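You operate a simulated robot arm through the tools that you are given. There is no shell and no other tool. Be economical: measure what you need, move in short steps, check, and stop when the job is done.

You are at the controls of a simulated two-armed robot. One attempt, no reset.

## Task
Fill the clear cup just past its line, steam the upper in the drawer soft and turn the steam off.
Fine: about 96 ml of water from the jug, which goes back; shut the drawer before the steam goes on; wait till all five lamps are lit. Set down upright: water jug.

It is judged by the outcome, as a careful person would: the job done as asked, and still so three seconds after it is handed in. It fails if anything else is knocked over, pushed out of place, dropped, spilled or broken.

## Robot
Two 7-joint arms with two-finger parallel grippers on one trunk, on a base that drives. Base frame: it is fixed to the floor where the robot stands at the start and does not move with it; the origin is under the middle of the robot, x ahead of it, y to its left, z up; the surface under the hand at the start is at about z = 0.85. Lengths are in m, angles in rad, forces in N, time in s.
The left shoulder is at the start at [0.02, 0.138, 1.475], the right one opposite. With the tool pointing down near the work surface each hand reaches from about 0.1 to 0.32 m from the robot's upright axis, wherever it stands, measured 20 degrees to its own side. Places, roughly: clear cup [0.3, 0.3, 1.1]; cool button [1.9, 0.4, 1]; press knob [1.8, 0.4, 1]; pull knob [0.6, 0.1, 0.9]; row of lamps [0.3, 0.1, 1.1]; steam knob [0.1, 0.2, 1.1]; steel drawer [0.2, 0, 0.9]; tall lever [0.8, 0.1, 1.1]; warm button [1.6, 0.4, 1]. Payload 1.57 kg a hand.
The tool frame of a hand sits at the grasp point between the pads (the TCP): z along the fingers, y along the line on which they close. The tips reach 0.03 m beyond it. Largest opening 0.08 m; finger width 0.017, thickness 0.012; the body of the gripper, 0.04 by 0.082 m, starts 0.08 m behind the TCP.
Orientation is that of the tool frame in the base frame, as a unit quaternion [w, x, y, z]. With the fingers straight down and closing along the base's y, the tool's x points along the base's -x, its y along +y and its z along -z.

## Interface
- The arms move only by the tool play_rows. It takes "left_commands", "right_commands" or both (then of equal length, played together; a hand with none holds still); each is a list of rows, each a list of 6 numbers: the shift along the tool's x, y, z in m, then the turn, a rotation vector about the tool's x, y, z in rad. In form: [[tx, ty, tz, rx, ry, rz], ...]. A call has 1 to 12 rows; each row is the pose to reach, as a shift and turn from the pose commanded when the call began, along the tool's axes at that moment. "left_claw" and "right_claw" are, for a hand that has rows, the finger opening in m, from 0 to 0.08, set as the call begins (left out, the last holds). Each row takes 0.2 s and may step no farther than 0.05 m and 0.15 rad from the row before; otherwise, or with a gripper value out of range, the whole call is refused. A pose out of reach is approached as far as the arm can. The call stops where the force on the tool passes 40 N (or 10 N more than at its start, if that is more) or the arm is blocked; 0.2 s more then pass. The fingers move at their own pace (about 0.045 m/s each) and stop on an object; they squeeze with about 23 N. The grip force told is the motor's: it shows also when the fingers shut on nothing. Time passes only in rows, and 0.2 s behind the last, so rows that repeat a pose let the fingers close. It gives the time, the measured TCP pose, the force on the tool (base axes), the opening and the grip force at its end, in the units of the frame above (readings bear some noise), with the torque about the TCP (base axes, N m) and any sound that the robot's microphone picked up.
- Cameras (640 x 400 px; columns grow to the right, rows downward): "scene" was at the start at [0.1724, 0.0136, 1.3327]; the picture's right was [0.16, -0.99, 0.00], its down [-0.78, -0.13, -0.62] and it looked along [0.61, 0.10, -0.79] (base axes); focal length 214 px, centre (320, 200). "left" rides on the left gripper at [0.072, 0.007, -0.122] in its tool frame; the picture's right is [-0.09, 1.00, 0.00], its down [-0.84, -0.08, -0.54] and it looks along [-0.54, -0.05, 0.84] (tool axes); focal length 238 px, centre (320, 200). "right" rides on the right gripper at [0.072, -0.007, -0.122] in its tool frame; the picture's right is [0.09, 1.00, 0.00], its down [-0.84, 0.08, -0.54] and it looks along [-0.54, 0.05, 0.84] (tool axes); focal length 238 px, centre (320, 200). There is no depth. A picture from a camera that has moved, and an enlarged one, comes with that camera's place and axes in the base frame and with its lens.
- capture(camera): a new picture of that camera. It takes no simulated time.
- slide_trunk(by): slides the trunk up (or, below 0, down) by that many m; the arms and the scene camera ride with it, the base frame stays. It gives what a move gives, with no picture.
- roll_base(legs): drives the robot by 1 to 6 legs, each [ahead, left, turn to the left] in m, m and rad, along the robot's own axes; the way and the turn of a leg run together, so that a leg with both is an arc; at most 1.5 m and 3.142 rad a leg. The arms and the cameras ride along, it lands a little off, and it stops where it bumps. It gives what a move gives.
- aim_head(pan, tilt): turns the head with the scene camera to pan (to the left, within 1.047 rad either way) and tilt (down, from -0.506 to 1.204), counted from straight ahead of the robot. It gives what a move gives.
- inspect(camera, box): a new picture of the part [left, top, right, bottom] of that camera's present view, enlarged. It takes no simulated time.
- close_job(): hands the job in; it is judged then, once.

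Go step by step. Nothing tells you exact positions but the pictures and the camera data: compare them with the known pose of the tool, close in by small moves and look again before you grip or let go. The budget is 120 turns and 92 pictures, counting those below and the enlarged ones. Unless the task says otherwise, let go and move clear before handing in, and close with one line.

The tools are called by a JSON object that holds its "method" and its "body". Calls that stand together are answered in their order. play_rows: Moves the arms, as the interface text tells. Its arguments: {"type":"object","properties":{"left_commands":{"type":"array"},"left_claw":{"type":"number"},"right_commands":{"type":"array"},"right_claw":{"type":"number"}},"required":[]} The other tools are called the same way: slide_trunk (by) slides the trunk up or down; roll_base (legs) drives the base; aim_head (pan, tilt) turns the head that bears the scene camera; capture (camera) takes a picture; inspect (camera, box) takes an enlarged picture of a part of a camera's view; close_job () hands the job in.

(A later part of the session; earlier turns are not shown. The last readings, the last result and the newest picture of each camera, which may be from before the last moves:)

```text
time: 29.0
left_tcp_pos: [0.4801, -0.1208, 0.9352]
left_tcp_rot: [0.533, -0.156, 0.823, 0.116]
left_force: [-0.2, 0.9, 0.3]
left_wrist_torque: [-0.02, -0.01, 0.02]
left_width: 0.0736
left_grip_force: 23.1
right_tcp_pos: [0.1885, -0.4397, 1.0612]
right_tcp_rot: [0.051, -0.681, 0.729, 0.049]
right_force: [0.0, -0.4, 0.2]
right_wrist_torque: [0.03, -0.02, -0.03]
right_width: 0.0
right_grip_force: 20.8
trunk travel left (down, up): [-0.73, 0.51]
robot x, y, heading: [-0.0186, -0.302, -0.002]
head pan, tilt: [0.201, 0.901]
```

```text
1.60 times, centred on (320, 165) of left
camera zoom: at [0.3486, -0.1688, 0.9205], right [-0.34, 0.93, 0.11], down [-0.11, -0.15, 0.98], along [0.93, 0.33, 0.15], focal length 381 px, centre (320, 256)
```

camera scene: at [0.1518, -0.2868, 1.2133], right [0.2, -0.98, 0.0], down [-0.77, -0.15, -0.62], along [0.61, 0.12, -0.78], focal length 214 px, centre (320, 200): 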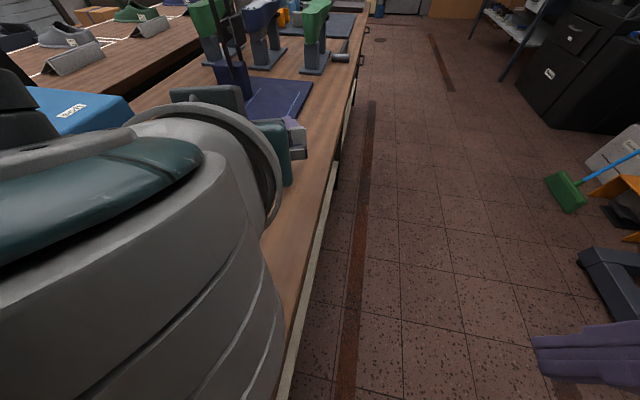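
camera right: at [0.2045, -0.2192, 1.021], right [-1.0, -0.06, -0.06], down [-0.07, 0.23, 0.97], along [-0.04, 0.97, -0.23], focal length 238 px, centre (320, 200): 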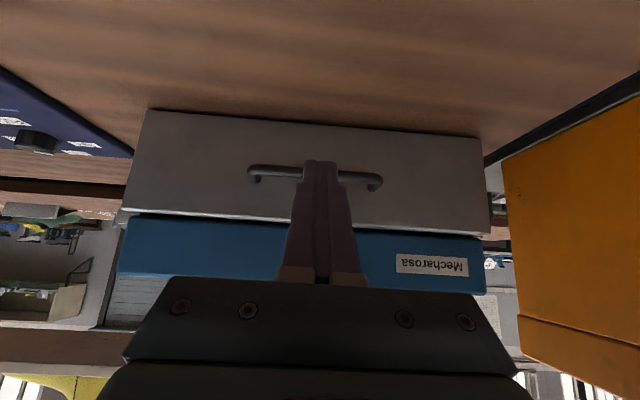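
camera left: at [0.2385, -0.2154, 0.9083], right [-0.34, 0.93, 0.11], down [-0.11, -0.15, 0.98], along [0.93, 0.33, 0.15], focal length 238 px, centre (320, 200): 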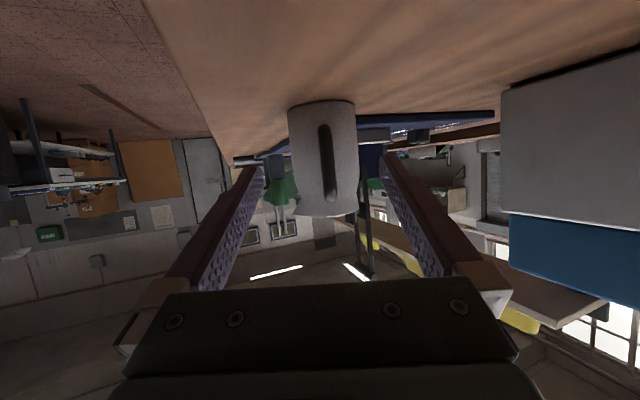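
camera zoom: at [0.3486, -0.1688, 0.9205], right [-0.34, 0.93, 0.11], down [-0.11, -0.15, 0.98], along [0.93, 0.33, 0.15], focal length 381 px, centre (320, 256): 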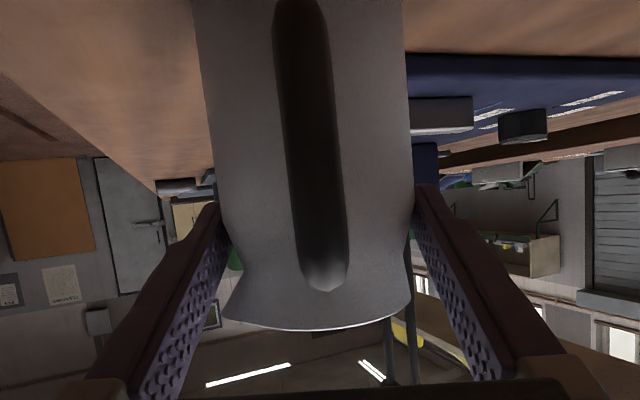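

The jug is gripped at 73.6 mm. I lift it straight up gently and read its weight.

{"method": "play_rows", "body": {"left_commands": [[-0.009, 0, -0.004, 0, 0, 0], [-0.0274, 0.0007, -0.0121, 0, 0, 0], [-0.0457, 0.001, -0.02, 0, 0, 0], [-0.064, 0.0015, -0.028, 0, 0, 0], [-0.064, 0.0015, -0.028, 0, 0, 0], [-0.064, 0.0015, -0.028, 0, 0, 0]]}}

{"method": "capture", "body": {"camera": "left"}}

```text
time: 30.4
left_tcp_pos: [0.4815, -0.1202, 1.0058]
left_tcp_rot: [0.533, -0.156, 0.823, 0.116]
left_force: [-0.1, 0.0, -0.1]
left_wrist_torque: [-0.01, 0.01, -0.01]
left_width: 0.0398
left_grip_force: 0.0
right_tcp_pos: [0.189, -0.4387, 1.0622]
right_tcp_rot: [0.052, -0.681, 0.729, 0.05]
right_force: [0.1, 0.4, 0.0]
right_wrist_torque: [0.01, -0.03, -0.01]
right_width: 0.0
right_grip_force: 21.7
trunk travel left (down, up): [-0.73, 0.51]
robot x, y, heading: [-0.0205, -0.3022, -0.001]
head pan, tilt: [0.201, 0.901]
```

```text
56 pictures are left
camera left: at [0.3489, -0.1689, 0.991], right [-0.34, 0.93, 0.11], down [-0.11, -0.15, 0.98], along [0.93, 0.33, 0.15], focal length 238 px, centre (320, 200)
```

left: 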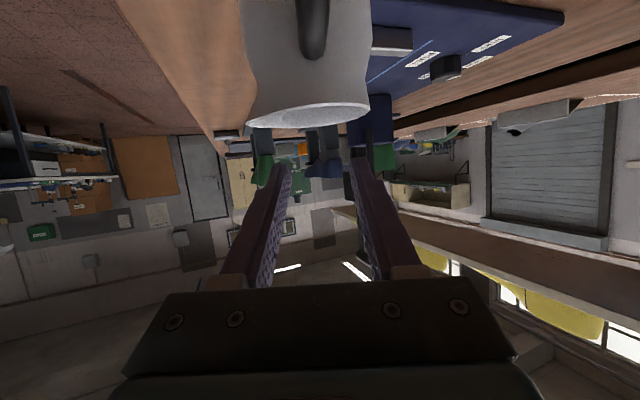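

The jug slipped from the grip and stayed standing on the bench. I'll open, back off, and look at where it now is.

{"method": "play_rows", "body": {"left_commands": [[-0.02, 0, -0.02, 0, 0, 0], [-0.03, 0, -0.06, 0, 0, 0], [-0.03, 0, -0.1, 0, 0, 0], [-0.03, 0, -0.14, 0, 0, 0]], "left_claw": 0.08}}

{"method": "inspect", "body": {"camera": "left", "box": [220, 0, 420, 125]}}

{"method": "capture", "body": {"camera": "scene"}}

```text
time: 31.4
left_tcp_pos: [0.3748, -0.1621, 1.0916]
left_tcp_rot: [0.536, -0.154, 0.821, 0.123]
left_force: [0.4, 0.1, -0.1]
left_wrist_torque: [-0.03, 0.0, -0.05]
left_width: 0.08
left_grip_force: 0.1
right_tcp_pos: [0.189, -0.4392, 1.0627]
right_tcp_rot: [0.051, -0.681, 0.729, 0.049]
right_force: [0.6, -0.2, -0.6]
right_wrist_torque: [-0.01, -0.01, -0.01]
right_width: 0.0
right_grip_force: 21.2
trunk travel left (down, up): [-0.73, 0.51]
robot x, y, heading: [-0.0244, -0.3034, -0.003]
head pan, tilt: [0.201, 0.901]
```

```text
3.20 times, centred on (320, 62) of left
camera zoom: at [0.2438, -0.2107, 1.0752], right [-0.35, 0.93, 0.12], down [-0.11, -0.17, 0.98], along [0.93, 0.33, 0.16], focal length 763 px, centre (320, 640)
```

zoom: 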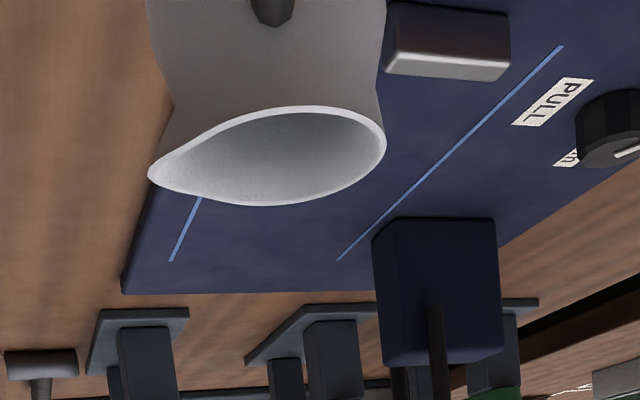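

```text
54 pictures are left
camera scene: at [0.1518, -0.2866, 1.2133], right [0.2, -0.98, 0.0], down [-0.77, -0.15, -0.62], along [0.61, 0.12, -0.78], focal length 214 px, centre (320, 200)
```

scene: 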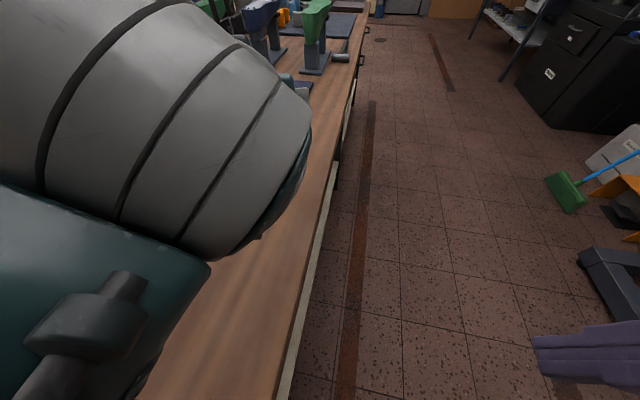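

The jug still stands where it was. I had gripped the sloping shoulder of the pear-shaped body. I'll level the hand more and grip the narrow neck just under the flared rim, at z≈0.945.

{"method": "play_rows", "body": {"left_commands": [[0.033, -0.0015, 0.0132, 0, -0.065, 0], [0.066, -0.003, 0.0265, 0, -0.13, 0], [0.099, -0.0045, 0.04, 0, -0.195, 0], [0.1317, -0.006, 0.0529, 0, -0.26, 0]]}}

{"method": "inspect", "body": {"camera": "left", "box": [200, 60, 440, 260]}}

```text
time: 32.4
left_tcp_pos: [0.3729, -0.1724, 0.9483]
left_tcp_rot: [0.637, -0.14, 0.746, 0.136]
left_force: [0.4, -0.4, -0.6]
left_wrist_torque: [0.01, -0.03, -0.01]
left_width: 0.0803
left_grip_force: 0.1
right_tcp_pos: [0.1894, -0.4395, 1.0622]
right_tcp_rot: [0.052, -0.681, 0.728, 0.05]
right_force: [-0.2, -0.4, -0.5]
right_wrist_torque: [0.01, -0.02, 0.01]
right_width: 0.0
right_grip_force: 21.2
trunk travel left (down, up): [-0.73, 0.51]
robot x, y, heading: [-0.0221, -0.3021, -0.004]
head pan, tilt: [0.201, 0.901]
```

```text
2.00 times, centred on (320, 160) of left
camera zoom: at [0.2493, -0.2157, 0.8962], right [-0.36, 0.92, 0.12], down [-0.34, -0.25, 0.91], along [0.87, 0.29, 0.4], focal length 477 px, centre (320, 280)
```

zoom: 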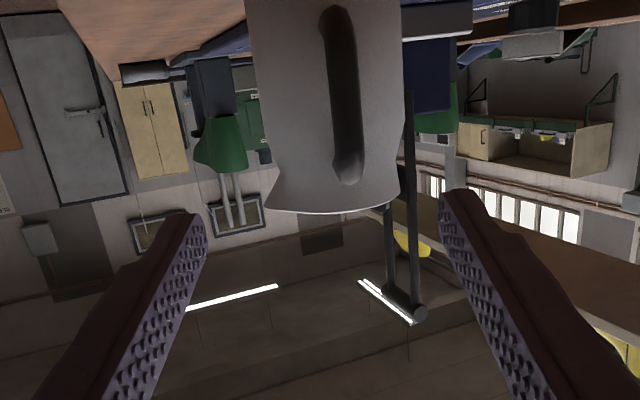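

I need a 6 mm sideways correction. I'll go most of the way in and check again.

{"method": "play_rows", "body": {"left_commands": [[-0.004, 0.004, 0.025, 0, 0, 0], [-0.008, 0.0062, 0.05, 0, 0, 0], [-0.011, 0.0062, 0.08, 0, 0, 0]]}}

{"method": "inspect", "body": {"camera": "left", "box": [200, 60, 440, 260]}}

```text
time: 33.2
left_tcp_pos: [0.441, -0.1332, 0.9501]
left_tcp_rot: [0.636, -0.141, 0.747, 0.135]
left_force: [0.4, -0.3, -0.4]
left_wrist_torque: [0.01, 0.0, 0.0]
left_width: 0.0798
left_grip_force: 0.0
left hand out of reach, approached as far as the arm can: row 3
right_tcp_pos: [0.1882, -0.4388, 1.0613]
right_tcp_rot: [0.052, -0.681, 0.729, 0.049]
right_force: [1.0, -0.3, 0.0]
right_wrist_torque: [0.0, -0.05, -0.06]
right_width: 0.0
right_grip_force: 21.3
trunk travel left (down, up): [-0.73, 0.51]
robot x, y, heading: [-0.0186, -0.3044, 0.002]
head pan, tilt: [0.201, 0.901]
```

```text
2.00 times, centred on (320, 160) of left
camera zoom: at [0.3176, -0.1767, 0.8998], right [-0.37, 0.92, 0.11], down [-0.34, -0.25, 0.91], along [0.87, 0.29, 0.4], focal length 477 px, centre (320, 280)
```

zoom: 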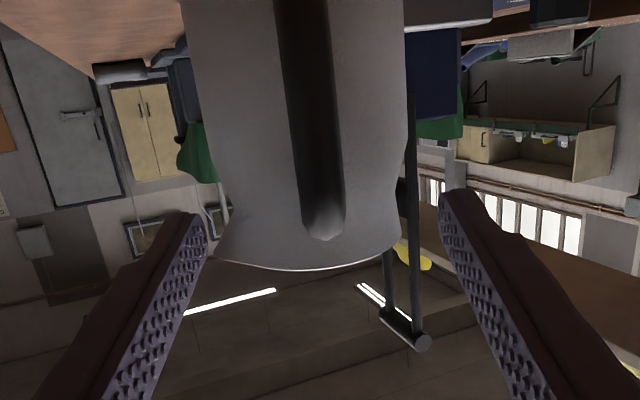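

I've reached the arm's limit. I'll back the hand off, drive the base a few cm ahead, and re-approach.

{"method": "play_rows", "body": {"left_commands": [[0, 0, -0.04, 0, 0, 0], [0, 0, -0.08, 0, 0, 0], [0, 0, -0.11, 0, 0, 0]]}}

{"method": "roll_base", "body": {"legs": [[0.09, 0.03, 0]]}}

{"method": "inspect", "body": {"camera": "left", "box": [200, 60, 440, 260]}}

```text
time: 34.0
left_tcp_pos: [0.3411, -0.1741, 0.9691]
left_tcp_rot: [0.635, -0.139, 0.748, 0.135]
left_force: [0.3, 0.4, 0.2]
left_wrist_torque: [0.0, -0.02, -0.01]
left_width: 0.0802
left_grip_force: 0.1
right_tcp_pos: [0.1892, -0.4398, 1.0615]
right_tcp_rot: [0.052, -0.681, 0.729, 0.049]
right_force: [-1.3, 1.3, -0.5]
right_wrist_torque: [0.0, -0.02, 0.01]
right_width: 0.0001
right_grip_force: 21.3
trunk travel left (down, up): [-0.73, 0.51]
robot x, y, heading: [-0.0168, -0.3009, -0.002]
head pan, tilt: [0.201, 0.901]
```

```text
time: 35.1
left_tcp_pos: [0.4312, -0.1463, 0.9699]
left_tcp_rot: [0.636, -0.139, 0.748, 0.134]
left_force: [-0.3, -0.6, 0.3]
left_wrist_torque: [0.01, -0.01, 0.01]
left_width: 0.0797
left_grip_force: 0.2
right_tcp_pos: [0.2782, -0.4095, 1.0615]
right_tcp_rot: [0.052, -0.679, 0.73, 0.049]
right_force: [-0.4, 0.5, 0.0]
right_wrist_torque: [0.0, 0.05, -0.01]
right_width: 0.0
right_grip_force: 21.3
trunk travel left (down, up): [-0.73, 0.51]
robot x, y, heading: [0.0681, -0.2755, 0.004]
head pan, tilt: [0.201, 0.901]
```

```text
2.00 times, centred on (320, 160) of left
camera zoom: at [0.3063, -0.1893, 0.9181], right [-0.36, 0.92, 0.12], down [-0.34, -0.25, 0.91], along [0.87, 0.29, 0.4], focal length 477 px, centre (320, 280)
```

zoom: 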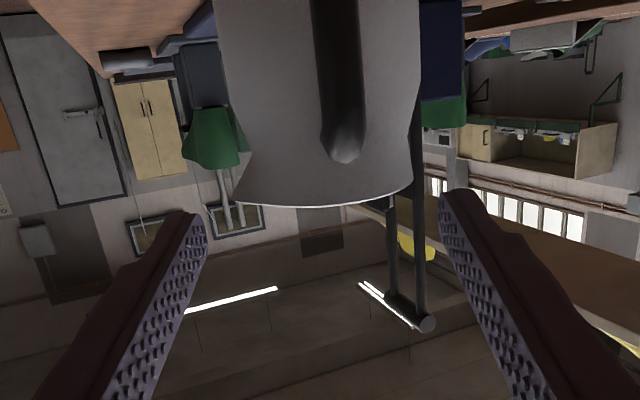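

{"method": "play_rows", "body": {"left_commands": [[0.008, 0.006, 0.005, 0, 0, 0], [0.0158, 0.006, 0.02, 0, 0, 0], [0.0158, 0.006, 0.04, 0, 0, 0], [0.0158, 0.006, 0.0625, 0, 0, 0]]}}

{"method": "inspect", "body": {"camera": "left", "box": [160, 40, 480, 290]}}

```text
time: 36.1
left_tcp_pos: [0.4831, -0.1163, 0.9459]
left_tcp_rot: [0.636, -0.138, 0.748, 0.134]
left_force: [0.5, -0.2, 1.5]
left_wrist_torque: [-0.02, -0.02, 0.01]
left_width: 0.0801
left_grip_force: 0.0
right_tcp_pos: [0.2775, -0.4097, 1.0611]
right_tcp_rot: [0.052, -0.68, 0.73, 0.049]
right_force: [-0.1, 0.5, 0.0]
right_wrist_torque: [-0.01, 0.02, 0.01]
right_width: 0.0
right_grip_force: 21.5
trunk travel left (down, up): [-0.73, 0.51]
robot x, y, heading: [0.0686, -0.2724, -0.005]
head pan, tilt: [0.201, 0.901]
```

```text
1.60 times, centred on (320, 165) of left
camera zoom: at [0.3588, -0.1607, 0.8938], right [-0.36, 0.92, 0.12], down [-0.34, -0.25, 0.91], along [0.87, 0.29, 0.4], focal length 381 px, centre (320, 256)
```

zoom: 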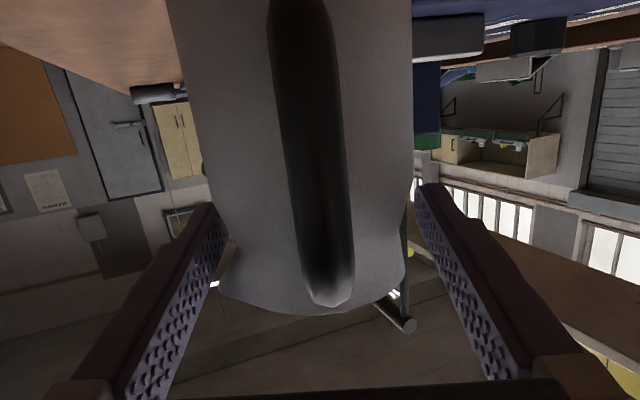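

The fingers are at the neck with a slight right bias. I nudge 3 mm left and close.

{"method": "play_rows", "body": {"left_commands": [[0, -0.003, 0, 0, 0, 0]]}}

{"method": "play_rows", "body": {"left_commands": [[0, 0, 0, 0, 0, 0], [0, 0, 0, 0, 0, 0], [0, 0, 0, 0, 0, 0], [0, 0, 0, 0, 0, 0], [0, 0, 0, 0, 0, 0]], "left_claw": 0.03}}

{"method": "inspect", "body": {"camera": "left", "box": [160, 40, 480, 290]}}

```text
time: 36.5
left_tcp_pos: [0.4838, -0.1194, 0.945]
left_tcp_rot: [0.635, -0.14, 0.747, 0.135]
left_force: [0.6, -1.1, -0.7]
left_wrist_torque: [-0.02, -0.02, 0.01]
left_width: 0.0797
left_grip_force: 0.1
right_tcp_pos: [0.2786, -0.4097, 1.0624]
right_tcp_rot: [0.052, -0.68, 0.73, 0.049]
right_force: [1.0, -0.4, 0.9]
right_wrist_torque: [0.02, 0.0, 0.0]
right_width: 0.0001
right_grip_force: 21.4
trunk travel left (down, up): [-0.73, 0.51]
robot x, y, heading: [0.0679, -0.2709, -0.0]
head pan, tilt: [0.201, 0.901]
```

```text
time: 37.7
left_tcp_pos: [0.4836, -0.1191, 0.9454]
left_tcp_rot: [0.636, -0.14, 0.747, 0.135]
left_force: [0.7, 1.4, 1.2]
left_wrist_torque: [0.01, -0.07, 0.04]
left_width: 0.0673
left_grip_force: 23.2
right_tcp_pos: [0.2783, -0.4107, 1.0619]
right_tcp_rot: [0.051, -0.68, 0.73, 0.05]
right_force: [0.1, -0.1, 0.1]
right_wrist_torque: [0.0, 0.01, 0.03]
right_width: 0.0
right_grip_force: 21.1
trunk travel left (down, up): [-0.73, 0.51]
robot x, y, heading: [0.0664, -0.2705, -0.005]
head pan, tilt: [0.201, 0.901]
```

```text
1.60 times, centred on (320, 165) of left
camera zoom: at [0.3598, -0.1632, 0.8937], right [-0.36, 0.92, 0.12], down [-0.34, -0.25, 0.91], along [0.87, 0.29, 0.4], focal length 381 px, centre (320, 256)
```

zoom: 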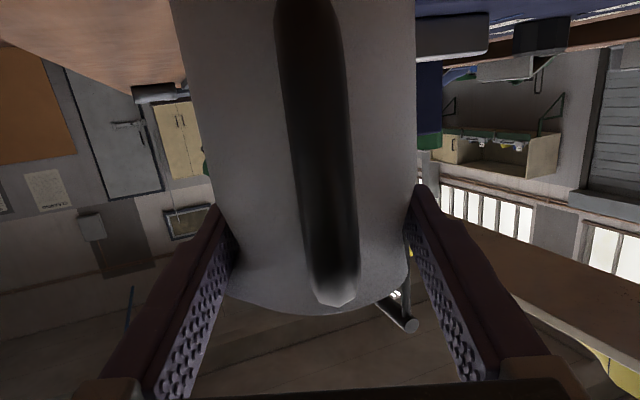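

It closed at 67 mm in the neck. I'll do a slow 12 mm test lift.

{"method": "play_rows", "body": {"left_commands": [[-0.004, 0, -0.0006, 0, 0, 0], [-0.008, 0, -0.0012, 0, 0, 0], [-0.012, 0.0, -0.0018, 0, 0, 0], [-0.012, 0.0, -0.0018, 0, 0, 0], [-0.012, 0.0, -0.0018, 0, 0, 0]]}}

```text
time: 38.9
left_tcp_pos: [0.4827, -0.1205, 0.9562]
left_tcp_rot: [0.635, -0.14, 0.747, 0.136]
left_force: [0.2, 0.7, -2.3]
left_wrist_torque: [0.01, 0.02, 0.01]
left_width: 0.0674
left_grip_force: 23.2
right_tcp_pos: [0.2778, -0.4099, 1.0616]
right_tcp_rot: [0.052, -0.68, 0.73, 0.05]
right_force: [-0.3, 0.1, 0.1]
right_wrist_torque: [0.02, 0.0, -0.01]
right_width: 0.0001
right_grip_force: 22.2
trunk travel left (down, up): [-0.73, 0.51]
robot x, y, heading: [0.0699, -0.2742, -0.006]
head pan, tilt: [0.201, 0.901]
```

{"method": "play_rows", "body": {"left_commands": [[-0.015, 0, -0.0023, 0, 0, 0], [-0.03, 0.0, -0.0046, 0, 0, 0], [-0.045, 0.001, -0.007, 0, 0, 0], [-0.045, 0.001, -0.007, 0, 0, 0]]}}

{"method": "capture", "body": {"camera": "left"}}

```text
time: 39.9
left_tcp_pos: [0.4822, -0.119, 1.0032]
left_tcp_rot: [0.635, -0.139, 0.748, 0.135]
left_force: [-0.6, -1.0, -2.5]
left_wrist_torque: [0.01, 0.02, 0.0]
left_width: 0.0674
left_grip_force: 23.0
right_tcp_pos: [0.2764, -0.4094, 1.0611]
right_tcp_rot: [0.052, -0.68, 0.73, 0.049]
right_force: [-0.2, -0.2, -0.5]
right_wrist_torque: [-0.02, 0.01, 0.0]
right_width: 0.0001
right_grip_force: 21.0
trunk travel left (down, up): [-0.73, 0.51]
robot x, y, heading: [0.0651, -0.2695, -0.001]
head pan, tilt: [0.201, 0.901]
```

```text
48 pictures are left
camera left: at [0.3591, -0.1635, 0.9515], right [-0.36, 0.92, 0.12], down [-0.34, -0.25, 0.91], along [0.87, 0.29, 0.4], focal length 238 px, centre (320, 200)
```

left: 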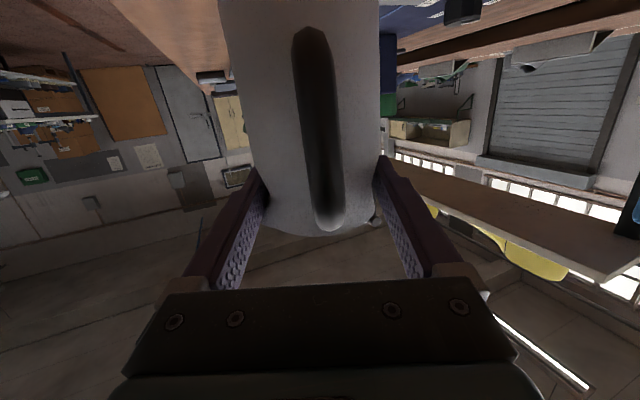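

The jug is held and weighs about 2.5 N. I'll raise the trunk so its base clears the cup, then drive back and left toward the cup.

{"method": "slide_trunk", "body": {"by": 0.28}}

{"method": "roll_base", "body": {"legs": [[-0.19, 0, 0], [0, 0.36, 0]]}}

{"method": "aim_head", "body": {"pan": 0.5, "tilt": 0.9}}

{"method": "capture", "body": {"camera": "scene"}}

{"method": "capture", "body": {"camera": "right"}}

```text
time: 42.7
left_tcp_pos: [0.4838, -0.1196, 1.2827]
left_tcp_rot: [0.636, -0.139, 0.747, 0.134]
left_force: [0.3, -0.4, -2.5]
left_wrist_torque: [0.0, 0.01, -0.02]
left_width: 0.0668
left_grip_force: 22.9
right_tcp_pos: [0.2777, -0.4107, 1.3416]
right_tcp_rot: [0.052, -0.68, 0.73, 0.049]
right_force: [0.4, -0.2, -0.4]
right_wrist_torque: [-0.06, -0.01, 0.0]
right_width: 0.0
right_grip_force: 21.1
trunk travel left (down, up): [-1.01, 0.23]
robot x, y, heading: [0.0682, -0.2708, -0.004]
head pan, tilt: [0.201, 0.901]
```

```text
time: 46.2
left_tcp_pos: [0.2939, 0.2414, 1.2829]
left_tcp_rot: [0.636, -0.138, 0.748, 0.134]
left_force: [-0.2, -0.3, -1.2]
left_wrist_torque: [-0.02, 0.02, 0.0]
left_width: 0.0671
left_grip_force: 22.5
right_tcp_pos: [0.087, -0.048, 1.3406]
right_tcp_rot: [0.052, -0.679, 0.731, 0.05]
right_force: [-0.3, -0.1, 0.0]
right_wrist_torque: [-0.01, 0.01, 0.0]
right_width: 0.0
right_grip_force: 21.3
trunk travel left (down, up): [-1.01, 0.23]
robot x, y, heading: [-0.1217, 0.0878, -0.008]
head pan, tilt: [0.201, 0.901]
```

```text
time: 47.0
left_tcp_pos: [0.2924, 0.2414, 1.2829]
left_tcp_rot: [0.636, -0.138, 0.748, 0.134]
left_force: [0.4, 0.8, -1.6]
left_wrist_torque: [-0.03, 0.0, -0.01]
left_width: 0.0671
left_grip_force: 23.5
right_tcp_pos: [0.0869, -0.0487, 1.3415]
right_tcp_rot: [0.052, -0.679, 0.731, 0.049]
right_force: [-0.3, 0.3, 0.2]
right_wrist_torque: [0.03, 0.0, 0.01]
right_width: 0.0003
right_grip_force: 21.3
trunk travel left (down, up): [-1.01, 0.23]
robot x, y, heading: [-0.1217, 0.0896, -0.005]
head pan, tilt: [0.499, 0.901]
```

```text
47 pictures are left
camera scene: at [0.043, 0.126, 1.4933], right [0.47, -0.88, 0.0], down [-0.69, -0.37, -0.62], along [0.55, 0.29, -0.78], focal length 214 px, centre (320, 200)
```

scene: 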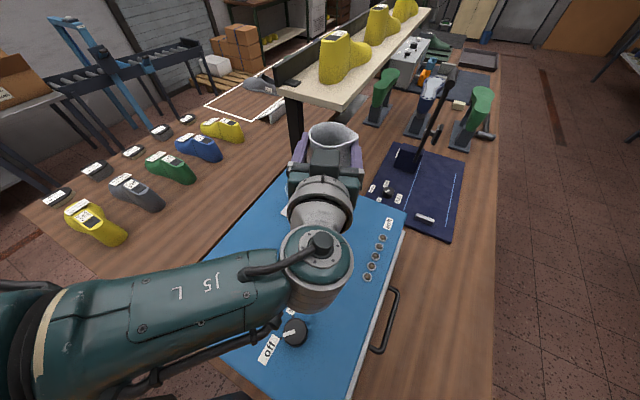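

```text
46 pictures are left
camera right: at [0.0871, -0.1378, 1.4515], right [-1.0, -0.02, -0.01], down [-0.02, 0.75, 0.66], along [0.0, 0.66, -0.75], focal length 238 px, centre (320, 200)
```

right: 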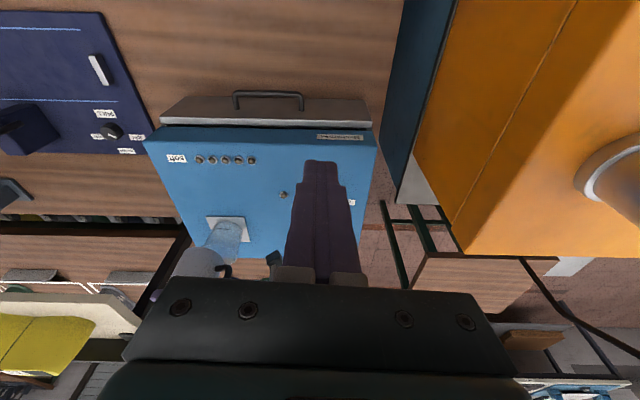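

The shelf is clear of the jug. I'll bring the jug over the cup's far side at safe height, and move the right hand to give a good view of the cup's marked side.

{"method": "play_rows", "body": {"left_commands": [[-0.001, 0.022, 0.009, 0, 0, 0], [-0.0017, 0.044, 0.018, 0, 0, 0], [-0.0026, 0.066, 0.027, 0, 0, 0], [-0.0034, 0.0883, 0.0364, 0, 0, 0]], "right_commands": [[-0.015, -0.043, 0, 0, 0, 0], [-0.03, -0.085, 0, 0, 0, 0], [-0.045, -0.128, 0, 0, 0, 0], [-0.06, -0.17, 0, 0, 0, 0]]}}

{"method": "capture", "body": {"camera": "right"}}

```text
time: 48.0
left_tcp_pos: [0.293, 0.3374, 1.2818]
left_tcp_rot: [0.635, -0.137, 0.749, 0.133]
left_force: [-0.5, 0.7, -3.4]
left_wrist_torque: [-0.02, 0.0, 0.01]
left_width: 0.0669
left_grip_force: 23.3
right_tcp_pos: [0.2616, 0.0009, 1.3499]
right_tcp_rot: [0.051, -0.68, 0.73, 0.049]
right_force: [-0.4, -0.1, 0.5]
right_wrist_torque: [0.02, 0.0, 0.0]
right_width: 0.0
right_grip_force: 21.8
trunk travel left (down, up): [-1.01, 0.23]
robot x, y, heading: [-0.1179, 0.0916, -0.006]
head pan, tilt: [0.499, 0.901]
```

```text
45 pictures are left
camera right: at [0.2608, -0.0894, 1.459], right [-1.0, -0.02, -0.01], down [-0.02, 0.75, 0.66], along [0.0, 0.66, -0.75], focal length 238 px, centre (320, 200)
```

right: 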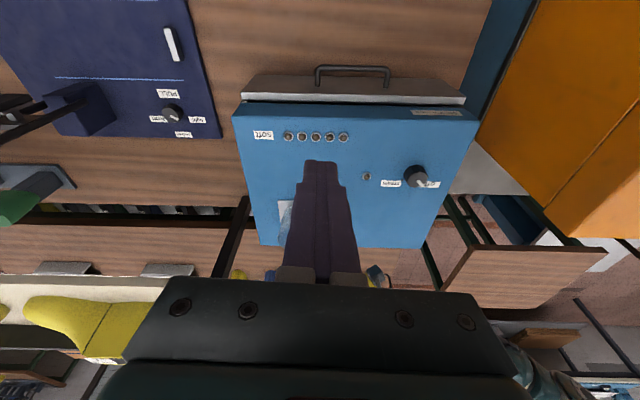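

The cup is hidden behind my right fingers. I'll pitch the right hand so its camera sees the cup clear above the fingertips.

{"method": "play_rows", "body": {"right_commands": [[-0.0256, -0.009, 0.022, 0, -0.14, 0], [-0.051, -0.018, 0.044, 0, -0.28, 0], [-0.077, -0.027, 0.066, 0, -0.42, 0], [-0.1024, -0.035, 0.088, 0, -0.56, 0]]}}

{"method": "capture", "body": {"camera": "right"}}

```text
time: 49.0
left_tcp_pos: [0.2925, 0.3344, 1.2811]
left_tcp_rot: [0.636, -0.137, 0.748, 0.133]
left_force: [-0.1, 0.2, -2.5]
left_wrist_torque: [-0.01, 0.02, 0.02]
left_width: 0.0669
left_grip_force: 22.9
right_tcp_pos: [0.3035, 0.1092, 1.2781]
right_tcp_rot: [0.253, -0.638, 0.688, 0.235]
right_force: [-0.1, -1.2, 1.2]
right_wrist_torque: [-0.01, -0.02, -0.01]
right_width: 0.0001
right_grip_force: 21.5
trunk travel left (down, up): [-1.01, 0.23]
robot x, y, heading: [-0.1187, 0.0913, -0.006]
head pan, tilt: [0.499, 0.901]
```

```text
44 pictures are left
camera right: at [0.3015, -0.0254, 1.3227], right [-1.0, 0.0, -0.06], down [-0.06, 0.29, 0.96], along [0.02, 0.96, -0.29], focal length 238 px, centre (320, 200)
```

right: 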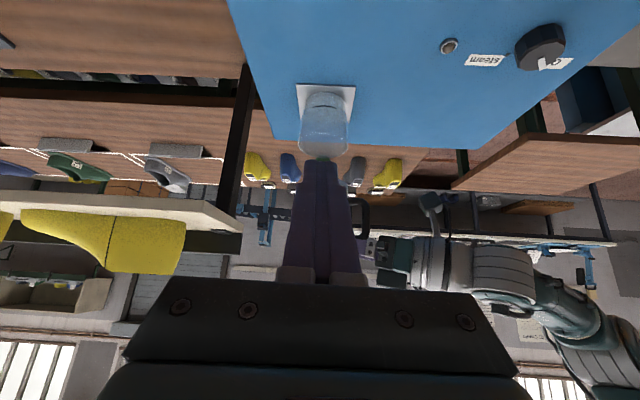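

I'll shift the right hand 8 cm in +x, so the cup and jug show beside the fingers.

{"method": "play_rows", "body": {"right_commands": [[0, -0.04, 0, 0, 0, 0], [0, -0.08, 0, 0, 0, 0]]}}

{"method": "inspect", "body": {"camera": "right", "box": [300, 70, 460, 230]}}

```text
time: 49.6
left_tcp_pos: [0.2939, 0.3359, 1.283]
left_tcp_rot: [0.635, -0.139, 0.748, 0.134]
left_force: [0.9, 0.0, -2.7]
left_wrist_torque: [0.0, 0.02, 0.0]
left_width: 0.0669
left_grip_force: 22.6
right_tcp_pos: [0.3214, 0.1029, 1.2862]
right_tcp_rot: [0.252, -0.639, 0.688, 0.235]
right_force: [0.4, -1.6, -0.3]
right_wrist_torque: [-0.02, 0.0, 0.02]
right_width: 0.0
right_grip_force: 21.2
right hand out of reach, approached as far as the arm can: row 1, 2
trunk travel left (down, up): [-1.01, 0.23]
robot x, y, heading: [-0.1205, 0.0899, -0.005]
head pan, tilt: [0.499, 0.901]
```

```text
2.50 times, centred on (380, 150) of right
camera zoom: at [0.3188, -0.0321, 1.3317], right [-1.0, 0.0, -0.06], down [-0.05, 0.29, 0.95], along [0.02, 0.96, -0.29], focal length 596 px, centre (170, 325)
```

zoom: 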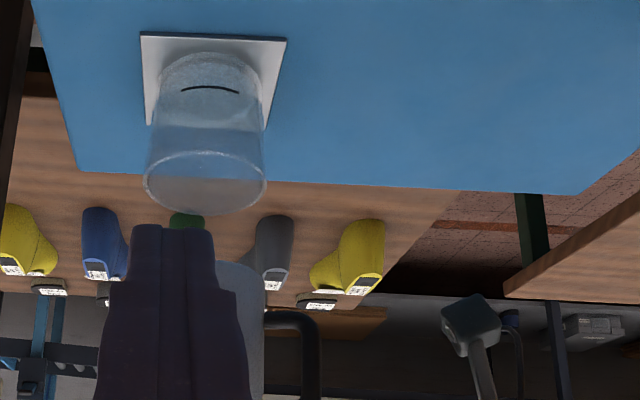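

I have a good view of the cup's line, and the spout should be over the cup. Starting the tilt: 40° about the tool axis, still high.

{"method": "play_rows", "body": {"left_commands": [[0, 0, 0, 0, 0, 0.12], [0, 0, 0, 0, 0, 0.24], [0, 0, 0, 0, 0, 0.36], [0, 0, 0, 0, 0, 0.48], [0, 0, 0, 0, 0, 0.6], [0, 0, 0, 0, 0, 0.7]]}}

{"method": "inspect", "body": {"camera": "right", "box": [260, 70, 460, 270]}}

{"method": "capture", "body": {"camera": "scene"}}

```text
time: 51.0
left_tcp_pos: [0.2941, 0.3365, 1.2811]
left_tcp_rot: [0.551, 0.127, 0.749, 0.345]
left_force: [0.6, 0.9, -3.2]
left_wrist_torque: [-0.08, -0.03, -0.03]
left_width: 0.0671
left_grip_force: 22.9
right_tcp_pos: [0.3218, 0.102, 1.2857]
right_tcp_rot: [0.252, -0.638, 0.688, 0.235]
right_force: [-0.3, -0.2, 0.0]
right_wrist_torque: [-0.03, -0.02, -0.01]
right_width: 0.0
right_grip_force: 21.0
trunk travel left (down, up): [-1.01, 0.23]
robot x, y, heading: [-0.1223, 0.0905, -0.006]
head pan, tilt: [0.499, 0.901]
```

```text
2.00 times, centred on (360, 170) of right
camera zoom: at [0.3188, -0.0322, 1.3318], right [-1.0, 0.0, -0.06], down [-0.05, 0.29, 0.95], along [0.02, 0.96, -0.29], focal length 477 px, centre (240, 260)
```

zoom: 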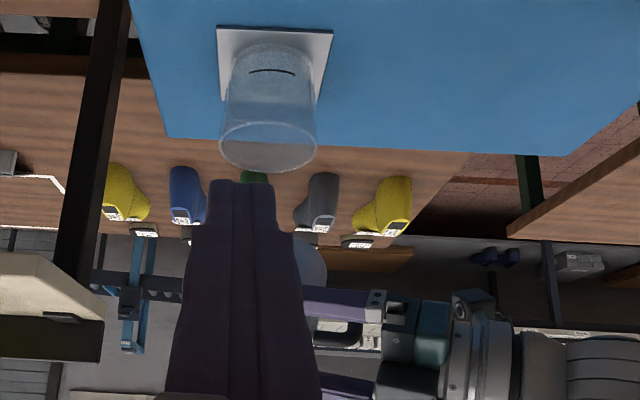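

```text
41 pictures are left
camera scene: at [0.043, 0.1261, 1.4933], right [0.47, -0.88, 0.0], down [-0.69, -0.37, -0.62], along [0.55, 0.29, -0.78], focal length 214 px, centre (320, 200)
```

scene: 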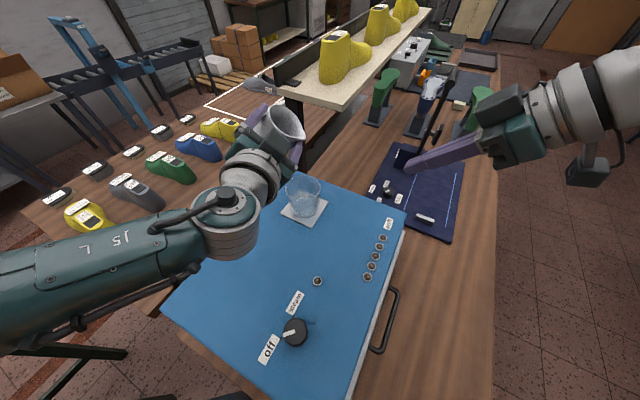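

The scene camera now sees both the jug mouth and the cup. I'll zoom there to check alignment.

{"method": "inspect", "body": {"camera": "scene", "box": [225, 85, 365, 235]}}

```text
2.67 times, centred on (295, 160) of scene
camera zoom: at [0.043, 0.1261, 1.4933], right [0.47, -0.88, 0.0], down [-0.69, -0.37, -0.62], along [0.55, 0.29, -0.78], focal length 572 px, centre (387, 307)
```

zoom: 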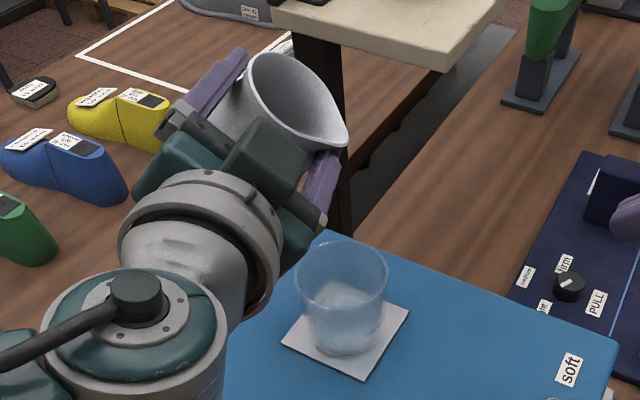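

The spout tip is right over the cup's centre. I'll lower by 4.5 cm and tilt a little further.

{"method": "play_rows", "body": {"left_commands": [[0.011, -0.01, 0.0023, 0, 0, 0], [0.022, -0.02, 0.0046, 0, 0, 0], [0.0332, -0.0296, 0.0069, 0, 0, 0.0], [0.0332, -0.0296, 0.0069, 0, 0, 0.06], [0.0332, -0.0296, 0.0069, 0, 0, 0.12]]}}

{"method": "inspect", "body": {"camera": "scene", "box": [225, 85, 365, 235]}}

```text
time: 52.2
left_tcp_pos: [0.2942, 0.336, 1.237]
left_tcp_rot: [0.529, 0.173, 0.741, 0.376]
left_force: [0.0, -0.2, -2.5]
left_wrist_torque: [-0.1, -0.04, -0.03]
left_width: 0.0665
left_grip_force: 23.2
right_tcp_pos: [0.3216, 0.1024, 1.285]
right_tcp_rot: [0.252, -0.638, 0.688, 0.235]
right_force: [0.9, -0.8, 0.2]
right_wrist_torque: [0.03, 0.0, 0.01]
right_width: 0.0
right_grip_force: 21.4
trunk travel left (down, up): [-1.01, 0.23]
robot x, y, heading: [-0.1206, 0.0893, -0.006]
head pan, tilt: [0.499, 0.901]
```

```text
2.67 times, centred on (295, 160) of scene
camera zoom: at [0.043, 0.1261, 1.4933], right [0.47, -0.88, 0.0], down [-0.69, -0.37, -0.62], along [0.55, 0.29, -0.78], focal length 572 px, centre (387, 307)
```

zoom: 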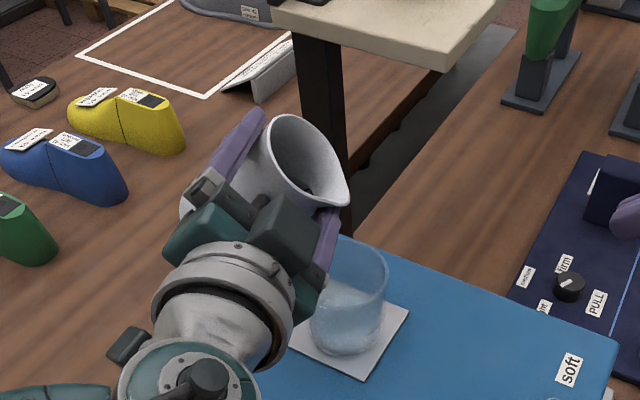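

{"method": "play_rows", "body": {"left_commands": [[0, 0, 0, 0, 0, 0.05], [0, 0, 0, 0, 0, 0.1], [0, 0, 0, 0, 0, 0.1], [0, 0, 0, 0, 0, 0.1]]}}

{"method": "inspect", "body": {"camera": "scene", "box": [265, 105, 345, 225]}}

```text
time: 53.2
left_tcp_pos: [0.2941, 0.3376, 1.2368]
left_tcp_rot: [0.51, 0.209, 0.731, 0.402]
left_force: [-0.2, 0.5, -2.5]
left_wrist_torque: [-0.1, -0.02, -0.01]
left_width: 0.0667
left_grip_force: 23.7
right_tcp_pos: [0.3227, 0.1035, 1.2853]
right_tcp_rot: [0.252, -0.638, 0.689, 0.234]
right_force: [0.1, 0.0, 0.6]
right_wrist_torque: [0.0, 0.05, 0.0]
right_width: 0.0001
right_grip_force: 21.3
trunk travel left (down, up): [-1.01, 0.23]
robot x, y, heading: [-0.1247, 0.091, -0.009]
head pan, tilt: [0.499, 0.901]
```

```text
3.33 times, centred on (305, 165) of scene
camera zoom: at [0.043, 0.1261, 1.4933], right [0.47, -0.88, 0.0], down [-0.69, -0.37, -0.62], along [0.55, 0.29, -0.78], focal length 715 px, centre (370, 317)
```

zoom: 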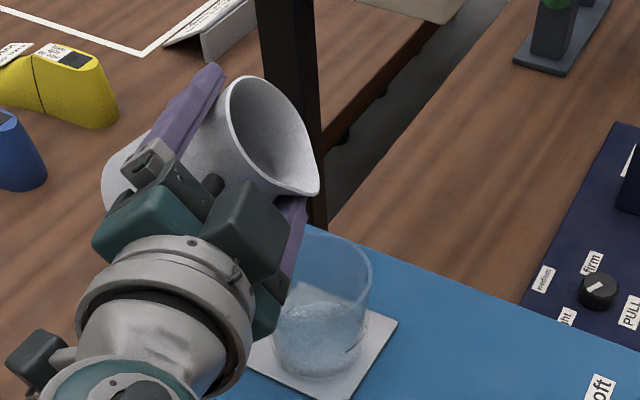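

There's no flow yet at about 53°. I'll continue in small steps.

{"method": "play_rows", "body": {"left_commands": [[0, 0, 0, 0, 0, 0.05], [0, 0, 0, 0, 0, 0.1], [0, 0, 0, 0, 0, 0.1], [0, 0, 0, 0, 0, 0.1]]}}

{"method": "inspect", "body": {"camera": "right", "box": [300, 70, 400, 170]}}

```text
time: 54.2
left_tcp_pos: [0.2939, 0.336, 1.2371]
left_tcp_rot: [0.489, 0.245, 0.72, 0.427]
left_force: [-1.8, -0.2, -1.7]
left_wrist_torque: [-0.12, -0.01, 0.04]
left_width: 0.0666
left_grip_force: 23.2
right_tcp_pos: [0.3239, 0.1026, 1.2857]
right_tcp_rot: [0.252, -0.639, 0.688, 0.235]
right_force: [0.4, -0.5, -0.2]
right_wrist_torque: [-0.02, 0.03, -0.02]
right_width: 0.0
right_grip_force: 21.3
trunk travel left (down, up): [-1.01, 0.23]
robot x, y, heading: [-0.1179, 0.0869, -0.007]
head pan, tilt: [0.499, 0.901]
```

```text
4.00 times, centred on (350, 120) of right
camera zoom: at [0.3188, -0.0322, 1.3318], right [-1.0, 0.0, -0.06], down [-0.05, 0.29, 0.95], along [0.02, 0.96, -0.29], focal length 953 px, centre (200, 520)
```

zoom: 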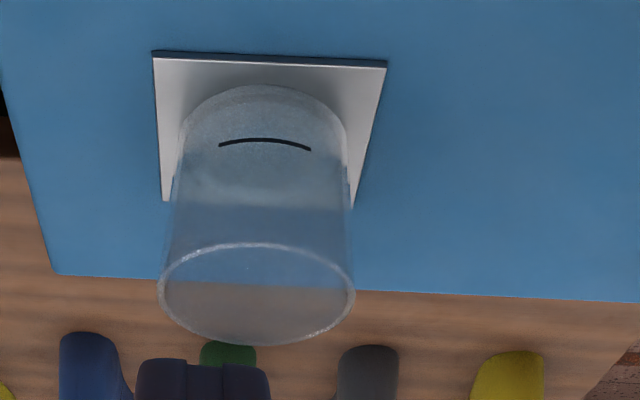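

{"method": "play_rows", "body": {"left_commands": [[0, 0, 0, 0, 0, 0.05], [0, 0, 0, 0, 0, 0.1], [0, 0, 0, 0, 0, 0.1], [0, 0, 0, 0, 0, 0.1]]}}

{"method": "inspect", "body": {"camera": "scene", "box": [265, 105, 345, 225]}}

```text
time: 55.2
left_tcp_pos: [0.2931, 0.3357, 1.2369]
left_tcp_rot: [0.467, 0.28, 0.707, 0.451]
left_force: [-0.5, 0.3, -2.0]
left_wrist_torque: [-0.13, -0.04, -0.02]
left_width: 0.0663
left_grip_force: 23.0
right_tcp_pos: [0.3215, 0.1016, 1.2866]
right_tcp_rot: [0.253, -0.638, 0.689, 0.234]
right_force: [-1.1, 0.7, -0.3]
right_wrist_torque: [0.04, -0.04, 0.0]
right_width: 0.0
right_grip_force: 21.5
trunk travel left (down, up): [-1.01, 0.23]
robot x, y, heading: [-0.1198, 0.0863, -0.007]
head pan, tilt: [0.499, 0.901]
```

```text
3.33 times, centred on (305, 165) of scene
camera zoom: at [0.043, 0.1261, 1.4933], right [0.47, -0.88, 0.0], down [-0.69, -0.37, -0.62], along [0.55, 0.29, -0.78], focal length 715 px, centre (370, 317)
```

zoom: 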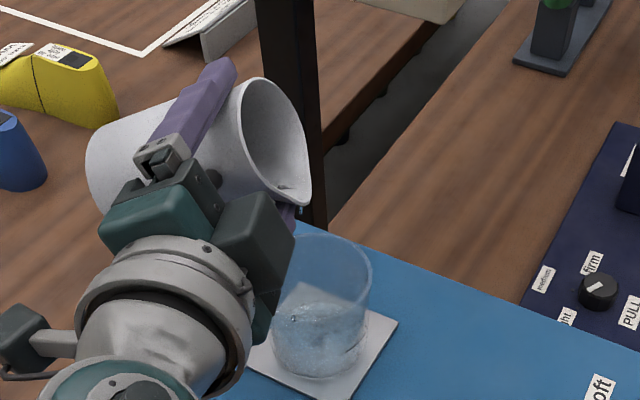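

Water is at the lip at about 64° and starting to drip. I'll hold and see how it flows.

{"method": "play_rows", "body": {"left_commands": [[0, 0, 0, 0, 0, 0.03], [0, 0, 0, 0, 0, 0.03], [0, 0, 0, 0, 0, 0.03], [0, 0, 0, 0, 0, 0.03]]}}

{"method": "inspect", "body": {"camera": "right", "box": [300, 70, 400, 170]}}

```text
time: 56.2
left_tcp_pos: [0.2955, 0.3363, 1.2371]
left_tcp_rot: [0.461, 0.291, 0.703, 0.457]
left_force: [-0.7, 0.3, -2.9]
left_wrist_torque: [-0.1, -0.02, 0.02]
left_width: 0.0664
left_grip_force: 23.5
right_tcp_pos: [0.3221, 0.1035, 1.2853]
right_tcp_rot: [0.252, -0.638, 0.689, 0.235]
right_force: [0.4, 0.4, 0.4]
right_wrist_torque: [-0.01, -0.02, -0.03]
right_width: 0.0001
right_grip_force: 21.3
trunk travel left (down, up): [-1.01, 0.23]
robot x, y, heading: [-0.1215, 0.0909, -0.007]
head pan, tilt: [0.499, 0.901]
```

```text
4.00 times, centred on (350, 120) of right
camera zoom: at [0.3188, -0.0322, 1.3318], right [-1.0, 0.0, -0.06], down [-0.05, 0.29, 0.95], along [0.02, 0.96, -0.29], focal length 953 px, centre (200, 520)
```

zoom: 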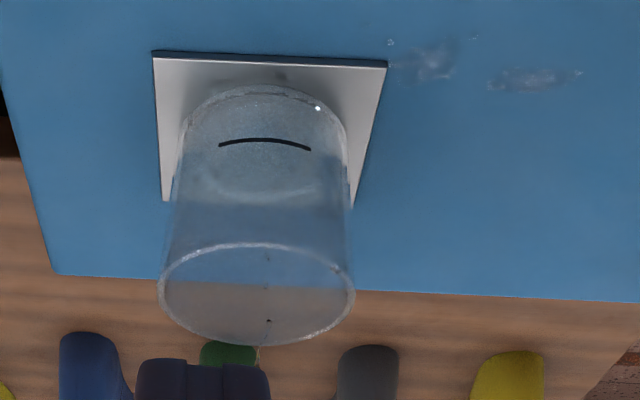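

New marks appear on the steamer top beside the card. I'll look closer before going on.

{"method": "inspect", "body": {"camera": "scene", "box": [225, 125, 355, 245]}}

{"method": "inspect", "body": {"camera": "right", "box": [335, 70, 460, 130]}}

```text
3.33 times, centred on (290, 185) of scene
camera zoom: at [0.043, 0.1261, 1.4933], right [0.47, -0.88, 0.0], down [-0.69, -0.37, -0.62], along [0.55, 0.29, -0.78], focal length 715 px, centre (420, 250)
```

zoom: 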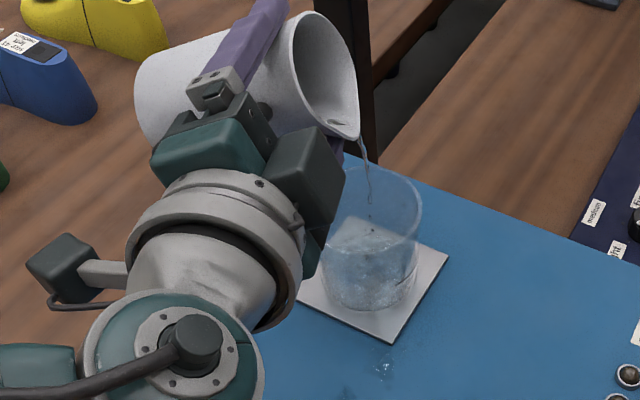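

```text
5.12 times, centred on (398, 100) of right
camera zoom: at [0.3188, -0.0322, 1.3318], right [-1.0, 0.0, -0.06], down [-0.05, 0.29, 0.95], along [0.02, 0.96, -0.29], focal length 1220 px, centre (-77, 712)
```

zoom: 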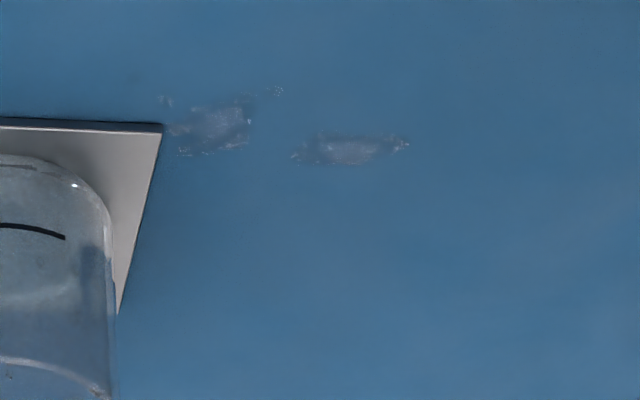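

A few drops dribbled off at the very start of the flow. The stream now falls well inside the cup. I'll lower the spout closer to the cup and pour a bit more decisively.

{"method": "play_rows", "body": {"left_commands": [[0.004, -0.009, 0.0016, 0, 0, 0.05], [0.0076, -0.0182, 0.0032, 0, 0, 0.1], [0.0076, -0.0182, 0.0032, 0, 0, 0.1]]}}

{"method": "inspect", "body": {"camera": "scene", "box": [225, 125, 355, 245]}}

{"method": "inspect", "body": {"camera": "right", "box": [300, 70, 440, 170]}}

```text
time: 57.0
left_tcp_pos: [0.2946, 0.3356, 1.2181]
left_tcp_rot: [0.437, 0.326, 0.687, 0.48]
left_force: [-0.9, 0.0, -2.1]
left_wrist_torque: [-0.06, -0.02, -0.01]
left_width: 0.0661
left_grip_force: 23.0
right_tcp_pos: [0.3226, 0.1025, 1.2862]
right_tcp_rot: [0.252, -0.639, 0.688, 0.234]
right_force: [-0.1, 0.1, 0.5]
right_wrist_torque: [0.0, 0.0, 0.01]
right_width: 0.0
right_grip_force: 21.5
trunk travel left (down, up): [-1.01, 0.23]
robot x, y, heading: [-0.1226, 0.0913, -0.003]
head pan, tilt: [0.499, 0.901]
```

```text
3.33 times, centred on (290, 185) of scene
camera zoom: at [0.043, 0.1261, 1.4933], right [0.47, -0.88, 0.0], down [-0.69, -0.37, -0.62], along [0.55, 0.29, -0.78], focal length 715 px, centre (420, 250)
```

zoom: 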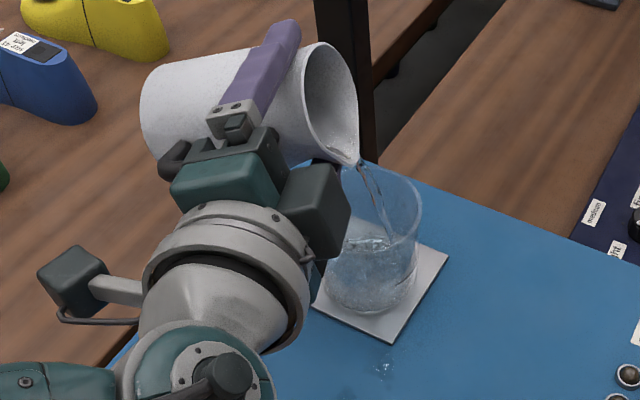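

```text
4.00 times, centred on (370, 120) of right
camera zoom: at [0.3188, -0.0322, 1.3318], right [-1.0, 0.0, -0.06], down [-0.05, 0.29, 0.95], along [0.02, 0.96, -0.29], focal length 953 px, centre (120, 520)
```

zoom: 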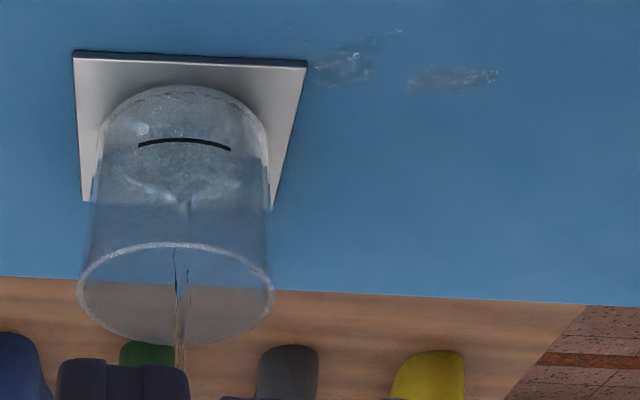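

The stream is steady into the cup. I'll hold briefly and check the level again.

{"method": "play_rows", "body": {"left_commands": [[0, 0, 0, 0, 0, 0.0]]}}

{"method": "inspect", "body": {"camera": "right", "box": [310, 80, 380, 150]}}

```text
time: 57.4
left_tcp_pos: [0.2956, 0.3357, 1.217]
left_tcp_rot: [0.437, 0.326, 0.687, 0.481]
left_force: [-0.6, 0.1, -1.9]
left_wrist_torque: [-0.1, 0.03, 0.0]
left_width: 0.0662
left_grip_force: 23.0
right_tcp_pos: [0.3224, 0.1027, 1.2858]
right_tcp_rot: [0.252, -0.638, 0.688, 0.235]
right_force: [0.5, 0.2, -0.1]
right_wrist_torque: [-0.05, 0.0, 0.01]
right_width: 0.0
right_grip_force: 21.6
trunk travel left (down, up): [-1.01, 0.23]
robot x, y, heading: [-0.1187, 0.087, -0.008]
head pan, tilt: [0.499, 0.901]
```

```text
5.71 times, centred on (345, 115) of right
camera zoom: at [0.3188, -0.0322, 1.3318], right [-1.0, 0.0, -0.06], down [-0.05, 0.29, 0.95], along [0.02, 0.96, -0.29], focal length 1362 px, centre (177, 686)
```

zoom: 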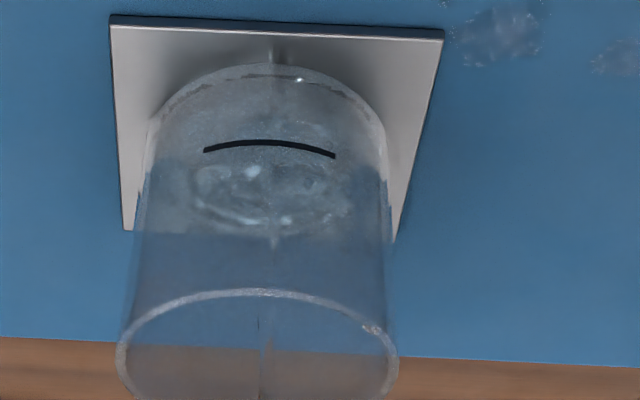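

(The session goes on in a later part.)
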